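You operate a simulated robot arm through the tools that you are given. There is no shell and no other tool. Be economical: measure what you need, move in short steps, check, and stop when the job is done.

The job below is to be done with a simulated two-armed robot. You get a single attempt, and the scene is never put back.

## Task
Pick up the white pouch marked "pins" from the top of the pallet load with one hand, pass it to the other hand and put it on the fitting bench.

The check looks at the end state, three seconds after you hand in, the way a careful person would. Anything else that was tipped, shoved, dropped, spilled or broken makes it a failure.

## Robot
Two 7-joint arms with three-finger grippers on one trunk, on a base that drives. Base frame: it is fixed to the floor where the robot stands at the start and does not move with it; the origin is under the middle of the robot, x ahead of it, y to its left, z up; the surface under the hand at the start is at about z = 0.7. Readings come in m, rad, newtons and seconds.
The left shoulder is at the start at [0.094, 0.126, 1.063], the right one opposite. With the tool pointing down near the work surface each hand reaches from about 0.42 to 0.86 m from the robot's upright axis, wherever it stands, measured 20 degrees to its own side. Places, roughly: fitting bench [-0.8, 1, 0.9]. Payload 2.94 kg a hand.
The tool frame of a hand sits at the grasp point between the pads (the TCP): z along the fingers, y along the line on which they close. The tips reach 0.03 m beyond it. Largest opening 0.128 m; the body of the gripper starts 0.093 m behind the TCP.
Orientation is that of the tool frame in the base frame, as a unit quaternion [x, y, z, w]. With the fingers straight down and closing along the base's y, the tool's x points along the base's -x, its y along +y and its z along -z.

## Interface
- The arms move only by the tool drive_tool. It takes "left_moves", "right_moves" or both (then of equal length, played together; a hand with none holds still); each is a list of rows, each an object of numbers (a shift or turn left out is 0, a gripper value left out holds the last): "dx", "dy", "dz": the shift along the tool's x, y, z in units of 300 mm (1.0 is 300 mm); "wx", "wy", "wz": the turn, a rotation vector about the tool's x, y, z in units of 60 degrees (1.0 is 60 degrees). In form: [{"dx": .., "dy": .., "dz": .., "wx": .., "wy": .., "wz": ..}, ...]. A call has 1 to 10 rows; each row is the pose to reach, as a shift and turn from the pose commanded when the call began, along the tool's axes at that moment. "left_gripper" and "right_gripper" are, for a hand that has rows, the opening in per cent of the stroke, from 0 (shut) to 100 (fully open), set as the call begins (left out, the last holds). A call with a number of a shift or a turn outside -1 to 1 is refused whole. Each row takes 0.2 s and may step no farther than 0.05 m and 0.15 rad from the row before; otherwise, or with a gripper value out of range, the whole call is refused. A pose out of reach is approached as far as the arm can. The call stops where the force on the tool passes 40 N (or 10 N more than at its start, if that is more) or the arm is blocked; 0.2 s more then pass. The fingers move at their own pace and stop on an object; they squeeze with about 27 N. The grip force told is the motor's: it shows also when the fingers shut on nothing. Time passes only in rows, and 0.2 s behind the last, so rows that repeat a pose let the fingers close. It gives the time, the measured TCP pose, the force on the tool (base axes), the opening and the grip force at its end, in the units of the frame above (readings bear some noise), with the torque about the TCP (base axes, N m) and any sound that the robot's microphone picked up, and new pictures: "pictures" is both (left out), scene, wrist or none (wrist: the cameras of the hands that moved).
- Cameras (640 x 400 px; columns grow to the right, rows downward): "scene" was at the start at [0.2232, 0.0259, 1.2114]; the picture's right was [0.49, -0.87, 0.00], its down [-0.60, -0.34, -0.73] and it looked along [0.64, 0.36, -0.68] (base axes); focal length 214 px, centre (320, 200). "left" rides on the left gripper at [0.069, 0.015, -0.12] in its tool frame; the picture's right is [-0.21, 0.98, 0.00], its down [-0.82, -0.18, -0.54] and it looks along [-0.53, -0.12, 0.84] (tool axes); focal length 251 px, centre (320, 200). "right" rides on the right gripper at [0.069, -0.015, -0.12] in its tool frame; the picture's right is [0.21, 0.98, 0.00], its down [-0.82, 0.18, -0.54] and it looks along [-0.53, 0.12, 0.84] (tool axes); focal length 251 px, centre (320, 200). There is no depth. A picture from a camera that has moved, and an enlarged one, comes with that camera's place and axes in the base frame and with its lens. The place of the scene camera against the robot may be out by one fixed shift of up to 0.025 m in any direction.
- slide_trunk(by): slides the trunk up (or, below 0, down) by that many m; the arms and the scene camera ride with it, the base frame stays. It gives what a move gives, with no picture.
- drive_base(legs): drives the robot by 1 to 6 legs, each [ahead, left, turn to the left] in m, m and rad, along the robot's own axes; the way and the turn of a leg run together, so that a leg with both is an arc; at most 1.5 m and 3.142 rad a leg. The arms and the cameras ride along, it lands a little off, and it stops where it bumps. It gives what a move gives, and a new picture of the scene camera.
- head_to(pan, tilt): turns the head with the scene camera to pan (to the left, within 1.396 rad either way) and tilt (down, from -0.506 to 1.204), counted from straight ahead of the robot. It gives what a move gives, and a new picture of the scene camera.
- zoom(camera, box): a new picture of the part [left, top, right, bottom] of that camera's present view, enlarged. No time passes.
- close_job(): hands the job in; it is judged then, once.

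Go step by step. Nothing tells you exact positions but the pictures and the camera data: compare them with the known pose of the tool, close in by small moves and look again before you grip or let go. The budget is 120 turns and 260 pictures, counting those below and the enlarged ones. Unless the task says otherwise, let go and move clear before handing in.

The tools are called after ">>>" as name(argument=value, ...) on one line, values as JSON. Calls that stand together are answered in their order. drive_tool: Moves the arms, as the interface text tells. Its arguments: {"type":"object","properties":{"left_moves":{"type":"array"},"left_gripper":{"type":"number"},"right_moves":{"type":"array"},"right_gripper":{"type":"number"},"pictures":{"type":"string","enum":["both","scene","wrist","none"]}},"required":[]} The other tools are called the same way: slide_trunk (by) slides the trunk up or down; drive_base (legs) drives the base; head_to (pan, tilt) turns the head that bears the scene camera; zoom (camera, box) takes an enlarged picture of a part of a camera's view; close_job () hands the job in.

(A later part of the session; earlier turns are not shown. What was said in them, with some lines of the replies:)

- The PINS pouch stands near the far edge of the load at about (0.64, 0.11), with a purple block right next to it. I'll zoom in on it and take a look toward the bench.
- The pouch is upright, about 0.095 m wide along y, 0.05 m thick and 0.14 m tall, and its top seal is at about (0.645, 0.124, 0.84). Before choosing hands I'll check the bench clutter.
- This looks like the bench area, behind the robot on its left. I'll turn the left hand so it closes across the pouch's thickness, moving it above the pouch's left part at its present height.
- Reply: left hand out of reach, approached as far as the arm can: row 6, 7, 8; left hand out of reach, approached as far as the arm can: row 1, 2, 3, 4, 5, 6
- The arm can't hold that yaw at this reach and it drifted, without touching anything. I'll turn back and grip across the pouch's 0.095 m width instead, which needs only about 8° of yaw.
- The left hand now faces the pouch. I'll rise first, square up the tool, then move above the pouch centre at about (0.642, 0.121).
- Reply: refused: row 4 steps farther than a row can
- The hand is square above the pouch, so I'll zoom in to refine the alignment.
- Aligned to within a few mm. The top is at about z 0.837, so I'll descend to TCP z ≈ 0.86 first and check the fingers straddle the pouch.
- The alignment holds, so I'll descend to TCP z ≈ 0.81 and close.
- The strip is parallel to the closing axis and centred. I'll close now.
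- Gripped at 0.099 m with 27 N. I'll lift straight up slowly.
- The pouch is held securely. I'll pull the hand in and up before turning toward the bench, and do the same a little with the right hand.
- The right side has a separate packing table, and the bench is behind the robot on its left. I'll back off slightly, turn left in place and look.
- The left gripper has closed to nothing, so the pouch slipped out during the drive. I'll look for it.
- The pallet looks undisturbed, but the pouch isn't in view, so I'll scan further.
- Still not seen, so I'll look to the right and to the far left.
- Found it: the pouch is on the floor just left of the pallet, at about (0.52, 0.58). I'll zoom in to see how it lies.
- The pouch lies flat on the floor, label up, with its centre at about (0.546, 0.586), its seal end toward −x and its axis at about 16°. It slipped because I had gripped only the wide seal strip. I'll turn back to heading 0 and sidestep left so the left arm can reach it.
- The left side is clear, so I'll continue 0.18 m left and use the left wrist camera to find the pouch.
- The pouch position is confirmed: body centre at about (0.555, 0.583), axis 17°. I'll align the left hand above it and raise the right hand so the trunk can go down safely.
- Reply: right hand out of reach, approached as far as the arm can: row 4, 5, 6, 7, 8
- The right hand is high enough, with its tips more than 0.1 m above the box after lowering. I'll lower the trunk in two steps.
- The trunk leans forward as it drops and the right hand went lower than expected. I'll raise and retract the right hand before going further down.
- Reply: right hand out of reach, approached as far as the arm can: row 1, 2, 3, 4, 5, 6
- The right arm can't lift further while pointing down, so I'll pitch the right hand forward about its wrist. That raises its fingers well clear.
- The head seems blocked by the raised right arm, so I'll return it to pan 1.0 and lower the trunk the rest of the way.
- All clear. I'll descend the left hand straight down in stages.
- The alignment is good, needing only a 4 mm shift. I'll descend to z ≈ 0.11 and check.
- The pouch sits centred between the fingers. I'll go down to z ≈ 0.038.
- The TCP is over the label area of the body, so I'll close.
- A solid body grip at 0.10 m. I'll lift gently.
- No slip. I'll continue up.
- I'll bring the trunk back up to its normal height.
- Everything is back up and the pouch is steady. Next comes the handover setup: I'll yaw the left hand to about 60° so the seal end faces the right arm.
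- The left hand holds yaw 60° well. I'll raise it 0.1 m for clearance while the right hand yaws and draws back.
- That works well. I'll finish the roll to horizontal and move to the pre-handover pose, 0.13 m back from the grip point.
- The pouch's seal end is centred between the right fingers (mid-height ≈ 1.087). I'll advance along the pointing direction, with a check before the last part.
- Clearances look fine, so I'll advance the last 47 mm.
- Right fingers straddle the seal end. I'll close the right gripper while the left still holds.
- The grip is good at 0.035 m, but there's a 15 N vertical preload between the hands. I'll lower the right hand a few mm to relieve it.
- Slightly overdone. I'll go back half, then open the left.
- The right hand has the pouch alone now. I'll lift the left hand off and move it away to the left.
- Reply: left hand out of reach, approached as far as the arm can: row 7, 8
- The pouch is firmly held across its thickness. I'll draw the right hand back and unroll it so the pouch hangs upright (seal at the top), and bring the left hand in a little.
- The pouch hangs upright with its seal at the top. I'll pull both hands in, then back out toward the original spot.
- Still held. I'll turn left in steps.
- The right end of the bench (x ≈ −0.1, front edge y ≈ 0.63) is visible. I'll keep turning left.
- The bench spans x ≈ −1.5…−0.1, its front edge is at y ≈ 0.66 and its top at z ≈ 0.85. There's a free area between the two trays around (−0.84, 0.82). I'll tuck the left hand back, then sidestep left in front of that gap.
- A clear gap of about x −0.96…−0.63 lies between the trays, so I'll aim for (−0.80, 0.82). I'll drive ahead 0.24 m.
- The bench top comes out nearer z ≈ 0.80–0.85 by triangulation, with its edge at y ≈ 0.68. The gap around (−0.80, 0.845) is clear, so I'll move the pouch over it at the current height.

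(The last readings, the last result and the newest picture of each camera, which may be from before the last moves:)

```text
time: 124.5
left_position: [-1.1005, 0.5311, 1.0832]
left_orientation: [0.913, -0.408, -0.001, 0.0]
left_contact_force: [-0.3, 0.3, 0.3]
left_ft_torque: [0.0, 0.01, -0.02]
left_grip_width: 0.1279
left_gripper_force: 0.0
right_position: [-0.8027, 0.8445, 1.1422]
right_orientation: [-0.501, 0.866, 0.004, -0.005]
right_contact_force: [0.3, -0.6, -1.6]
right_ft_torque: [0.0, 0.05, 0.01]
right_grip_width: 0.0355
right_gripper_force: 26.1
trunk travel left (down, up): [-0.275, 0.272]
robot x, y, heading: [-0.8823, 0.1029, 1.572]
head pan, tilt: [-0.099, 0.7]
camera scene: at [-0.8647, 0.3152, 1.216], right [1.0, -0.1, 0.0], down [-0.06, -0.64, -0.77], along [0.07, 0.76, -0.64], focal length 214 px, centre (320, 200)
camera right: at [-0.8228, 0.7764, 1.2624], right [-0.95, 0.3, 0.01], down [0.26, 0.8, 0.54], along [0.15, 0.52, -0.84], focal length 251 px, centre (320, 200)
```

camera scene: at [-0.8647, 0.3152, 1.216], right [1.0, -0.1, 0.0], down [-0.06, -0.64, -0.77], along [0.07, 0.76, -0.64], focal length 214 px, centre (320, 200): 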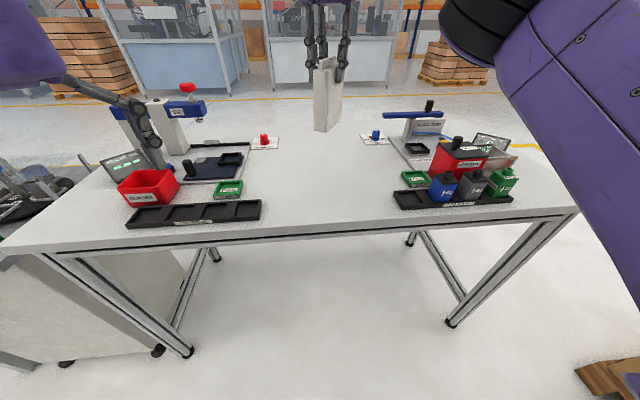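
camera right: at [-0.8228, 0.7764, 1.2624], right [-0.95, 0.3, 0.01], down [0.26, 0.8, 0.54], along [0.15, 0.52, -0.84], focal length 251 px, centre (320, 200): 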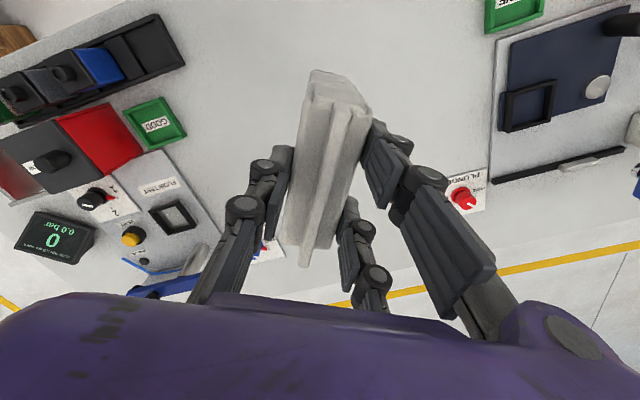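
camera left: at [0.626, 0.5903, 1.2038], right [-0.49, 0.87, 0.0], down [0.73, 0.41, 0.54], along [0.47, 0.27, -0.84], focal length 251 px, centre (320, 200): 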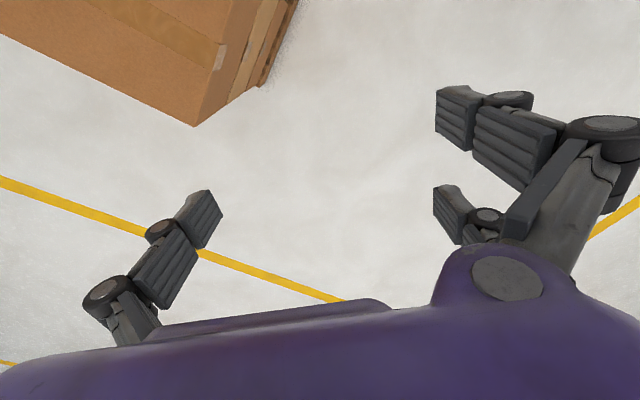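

The spot directly beneath is clear. I'll lower in stages, watching for contact force.

>>> drive_tool(right_moves=[{"dz": 0.1}, {"dz": 0.2}, {"dz": 0.3}, {"dz": 0.4}, {"dz": 0.4}], pictures="both")

```text
time: 125.7
left_position: [-1.1014, 0.5299, 1.0845]
left_orientation: [0.914, -0.407, 0.0, 0.001]
left_contact_force: [1.2, -0.2, -0.1]
left_ft_torque: [0.02, 0.03, -0.01]
left_grip_width: 0.1281
left_gripper_force: 0.1
right_position: [-0.806, 0.8447, 1.0221]
right_orientation: [-0.501, 0.866, 0.004, -0.006]
right_contact_force: [0.0, -0.3, -0.7]
right_ft_torque: [0.01, -0.01, 0.0]
right_grip_width: 0.0354
right_gripper_force: 27.1
trunk travel left (down, up): [-0.275, 0.272]
robot x, y, heading: [-0.884, 0.1036, 1.57]
head pan, tilt: [-0.099, 0.7]
camera scene: at [-0.8657, 0.3153, 1.216], right [1.0, -0.1, 0.0], down [-0.06, -0.64, -0.77], along [0.07, 0.76, -0.64], focal length 214 px, centre (320, 200)
camera right: at [-0.8257, 0.7761, 1.1413], right [-0.95, 0.3, 0.01], down [0.26, 0.8, 0.54], along [0.15, 0.52, -0.84], focal length 251 px, centre (320, 200)
```

scene: 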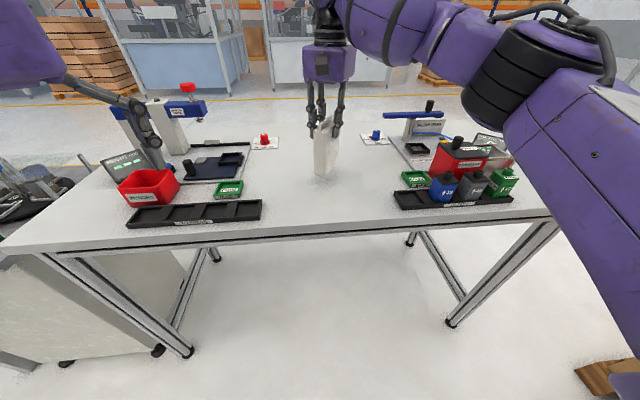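
right: 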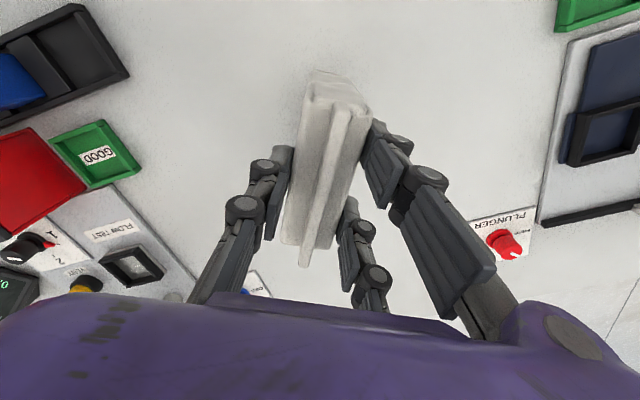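

>>> drive_tool(right_moves=[{"dz": 0.04}, {"dz": 0.08}, {"dz": 0.12}, {"dz": 0.12}], pictures="none")

>>> zoom(camera="scene", box=[240, 80, 420, 220])

```text
time: 126.7
left_position: [-1.1012, 0.5307, 1.0832]
left_orientation: [0.913, -0.407, 0.0, 0.001]
left_contact_force: [0.0, -1.0, 0.1]
left_ft_torque: [-0.01, 0.0, 0.01]
left_grip_width: 0.1279
left_gripper_force: 0.0
right_position: [-0.8075, 0.8437, 0.9867]
right_orientation: [-0.5, 0.866, 0.004, -0.004]
right_contact_force: [0.3, 1.2, 5.3]
right_ft_torque: [0.35, -0.16, 0.08]
right_grip_width: 0.0353
right_gripper_force: 27.1
trunk travel left (down, up): [-0.275, 0.272]
robot x, y, heading: [-0.8788, 0.1051, 1.575]
head pan, tilt: [-0.099, 0.7]
```

```text
2.86 times, centred on (330, 150) of scene
camera zoom: at [-0.8657, 0.3151, 1.2161], right [1.0, -0.1, 0.0], down [-0.06, -0.64, -0.77], along [0.07, 0.76, -0.64], focal length 613 px, centre (291, 343)
```

zoom: 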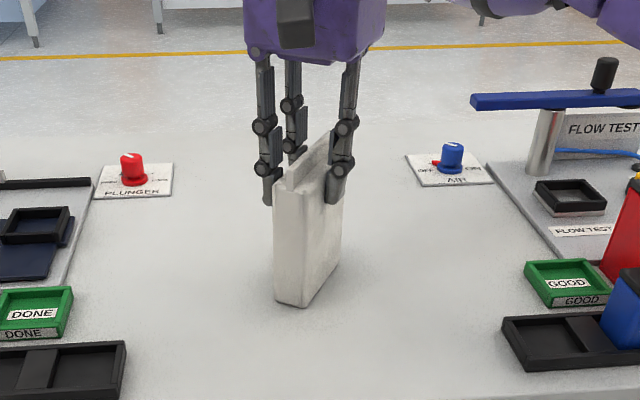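

Contact is showing: 5 N upward at TCP z 0.987. I'll seat it 2 mm more and check.

>>> drive_tool(right_moves=[{"dz": 0.008}, {"dz": 0.008}], pictures="wrist")

```text
time: 127.3
left_position: [-1.103, 0.5301, 1.0847]
left_orientation: [0.913, -0.407, -0.001, 0.0]
left_contact_force: [0.6, -0.2, 0.4]
left_ft_torque: [0.03, 0.0, 0.01]
left_grip_width: 0.1281
left_gripper_force: 0.1
right_position: [-0.8067, 0.8441, 0.986]
right_orientation: [-0.5, 0.866, 0.006, -0.005]
right_contact_force: [-2.0, 6.1, 22.1]
right_ft_torque: [0.19, 0.04, 0.02]
right_grip_width: 0.0354
right_gripper_force: 26.6
trunk travel left (down, up): [-0.275, 0.272]
robot x, y, heading: [-0.882, 0.1019, 1.572]
head pan, tilt: [-0.099, 0.7]
camera right: at [-0.8264, 0.7753, 1.1057], right [-0.95, 0.3, 0.02], down [0.26, 0.8, 0.54], along [0.15, 0.52, -0.84], focal length 251 px, centre (320, 200)
```

right: 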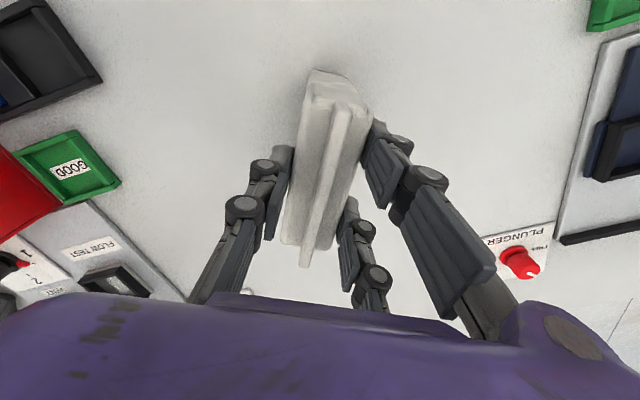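

It is firmly seated. I'll ease off about 1.5 mm and open.

>>> drive_tool(right_moves=[{"dz": -0.005}, {"dz": -0.005}], pictures="none")

>>> drive_tool(right_moves=[{}, {}, {}], right_gripper=80, pictures="both")

```text
time: 127.9
left_position: [-1.1016, 0.5308, 1.0836]
left_orientation: [0.913, -0.407, -0.001, 0.0]
left_contact_force: [-0.4, -0.2, 0.4]
left_ft_torque: [-0.04, 0.01, 0.0]
left_grip_width: 0.1279
left_gripper_force: 0.1
right_position: [-0.8073, 0.8436, 0.9868]
right_orientation: [-0.5, 0.866, 0.005, -0.005]
right_contact_force: [-1.6, 5.1, 19.0]
right_ft_torque: [0.49, -0.07, 0.05]
right_grip_width: 0.0354
right_gripper_force: 26.7
trunk travel left (down, up): [-0.275, 0.272]
robot x, y, heading: [-0.8847, 0.1022, 1.572]
head pan, tilt: [-0.099, 0.7]
```

```text
time: 128.7
left_position: [-1.1017, 0.5319, 1.0835]
left_orientation: [0.914, -0.406, 0.0, 0.0]
left_contact_force: [-0.5, 0.0, 0.0]
left_ft_torque: [0.02, -0.02, -0.02]
left_grip_width: 0.1281
left_gripper_force: 0.1
right_position: [-0.8052, 0.8433, 0.9851]
right_orientation: [-0.5, 0.866, 0.003, -0.006]
right_contact_force: [-0.5, -0.3, -0.2]
right_ft_torque: [0.02, 0.01, 0.04]
right_grip_width: 0.1022
right_gripper_force: 0.1
trunk travel left (down, up): [-0.275, 0.272]
robot x, y, heading: [-0.8841, 0.1051, 1.569]
head pan, tilt: [-0.099, 0.7]
camera scene: at [-0.8655, 0.3157, 1.2158], right [1.0, -0.1, 0.0], down [-0.06, -0.64, -0.76], along [0.07, 0.76, -0.64], focal length 214 px, centre (320, 200)
camera right: at [-0.826, 0.7766, 1.1041], right [-0.95, 0.3, 0.01], down [0.26, 0.8, 0.54], along [0.15, 0.52, -0.84], focal length 251 px, centre (320, 200)
```

scene: 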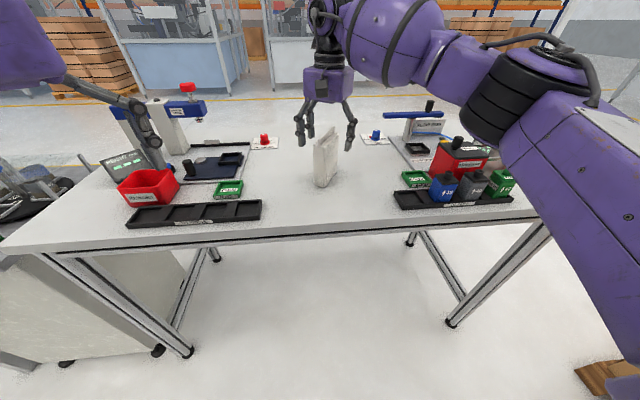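
right: 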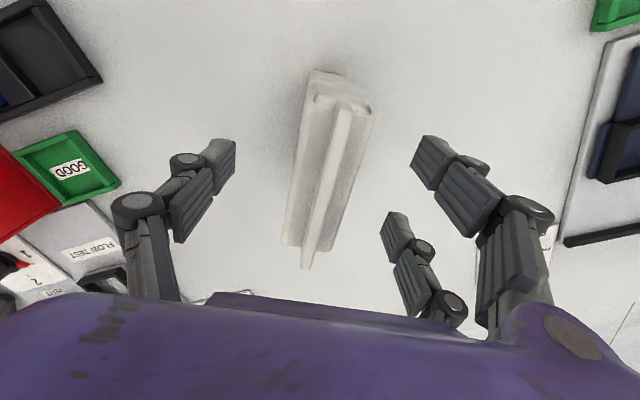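

The pouch stands upright on its own. I'll lift the right hand straight up and check.

>>> drive_tool(right_moves=[{"dz": -0.08}, {"dz": -0.18}, {"dz": -0.3}, {"dz": -0.42}, {"dz": -0.52}, {"dz": -0.52}], pictures="both")

```text
time: 130.1
left_position: [-1.1016, 0.5313, 1.0837]
left_orientation: [0.914, -0.407, 0.0, 0.0]
left_contact_force: [-0.3, 0.3, -0.6]
left_ft_torque: [0.04, 0.04, 0.01]
left_grip_width: 0.1278
left_gripper_force: 0.0
right_position: [-0.8056, 0.8454, 1.141]
right_orientation: [-0.499, 0.866, 0.003, -0.006]
right_contact_force: [0.6, -0.7, 0.5]
right_ft_torque: [-0.03, 0.04, 0.03]
right_grip_width: 0.1022
right_gripper_force: 0.1
trunk travel left (down, up): [-0.275, 0.272]
robot x, y, heading: [-0.8847, 0.1027, 1.573]
head pan, tilt: [-0.099, 0.7]
camera scene: at [-0.8651, 0.3161, 1.2157], right [1.0, -0.1, 0.0], down [-0.06, -0.64, -0.76], along [0.07, 0.76, -0.64], focal length 214 px, centre (320, 200)
camera right: at [-0.8238, 0.7774, 1.2608], right [-0.95, 0.3, 0.01], down [0.26, 0.8, 0.54], along [0.15, 0.52, -0.84], focal length 251 px, centre (320, 200)
```

scene: 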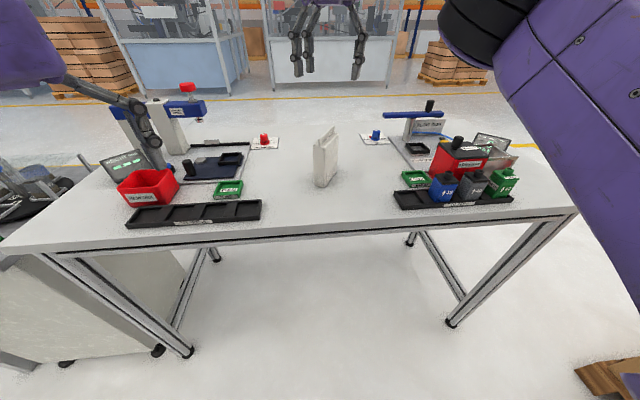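
right: 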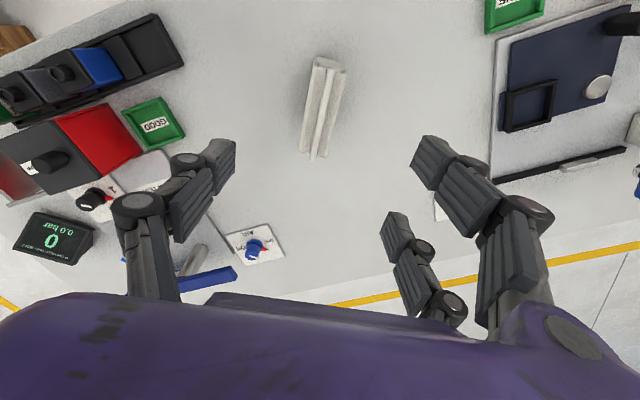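

The pouch stands free on the bench and nothing around it has moved. I'll back the robot away to be clear.

>>> drive_base(legs=[[-0.3, 0, 0]])

```text
time: 132.1
left_position: [-1.1008, 0.2302, 1.0846]
left_orientation: [0.913, -0.407, 0.0, 0.001]
left_contact_force: [-0.2, 0.4, 0.0]
left_ft_torque: [-0.01, -0.01, 0.0]
left_grip_width: 0.1282
left_gripper_force: 0.0
right_position: [-0.8049, 0.5427, 1.1403]
right_orientation: [-0.501, 0.866, 0.003, -0.005]
right_contact_force: [0.3, 0.0, 1.7]
right_ft_torque: [0.02, -0.01, 0.02]
right_grip_width: 0.1025
right_gripper_force: 0.1
trunk travel left (down, up): [-0.275, 0.272]
robot x, y, heading: [-0.8824, -0.2005, 1.573]
head pan, tilt: [-0.099, 0.7]
camera scene: at [-0.8651, 0.0144, 1.2159], right [1.0, -0.1, 0.0], down [-0.06, -0.64, -0.77], along [0.07, 0.76, -0.64], focal length 214 px, centre (320, 200)
```

scene: 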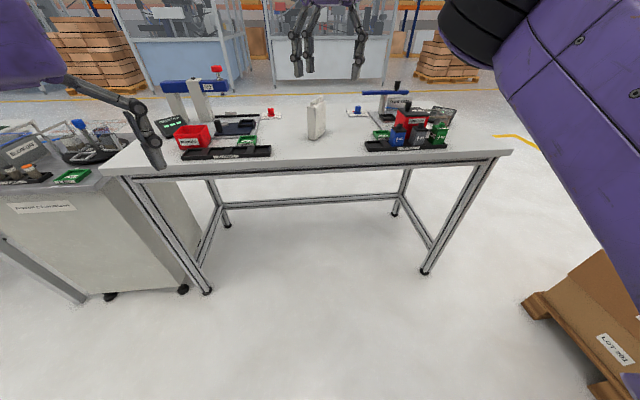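

The pouch stands upright on the bench and both hands are clear, so I'm handing in.

>>> close_job()

```text
The job is handed in.
```

The "pins" pouch is standing upright on the fitting bench, between the two trays, and I've handed the job in. It was passed from the left hand to the right in the air.

I did drop the pouch once on the way. After the first pick from the pallet it slipped out of the left hand while the robot was turning and fell to the floor beside the pallet. My first grip had only caught the wide seal strip at the top. I picked it up from the floor by its body, and it didn't slip again. I didn't check the pouch for damage from the fall beyond the camera pictures, where it looked intact.

I saw nothing else moved or tipped on the pallet or the bench. Both hands were clear and the robot had backed off before I handed in.
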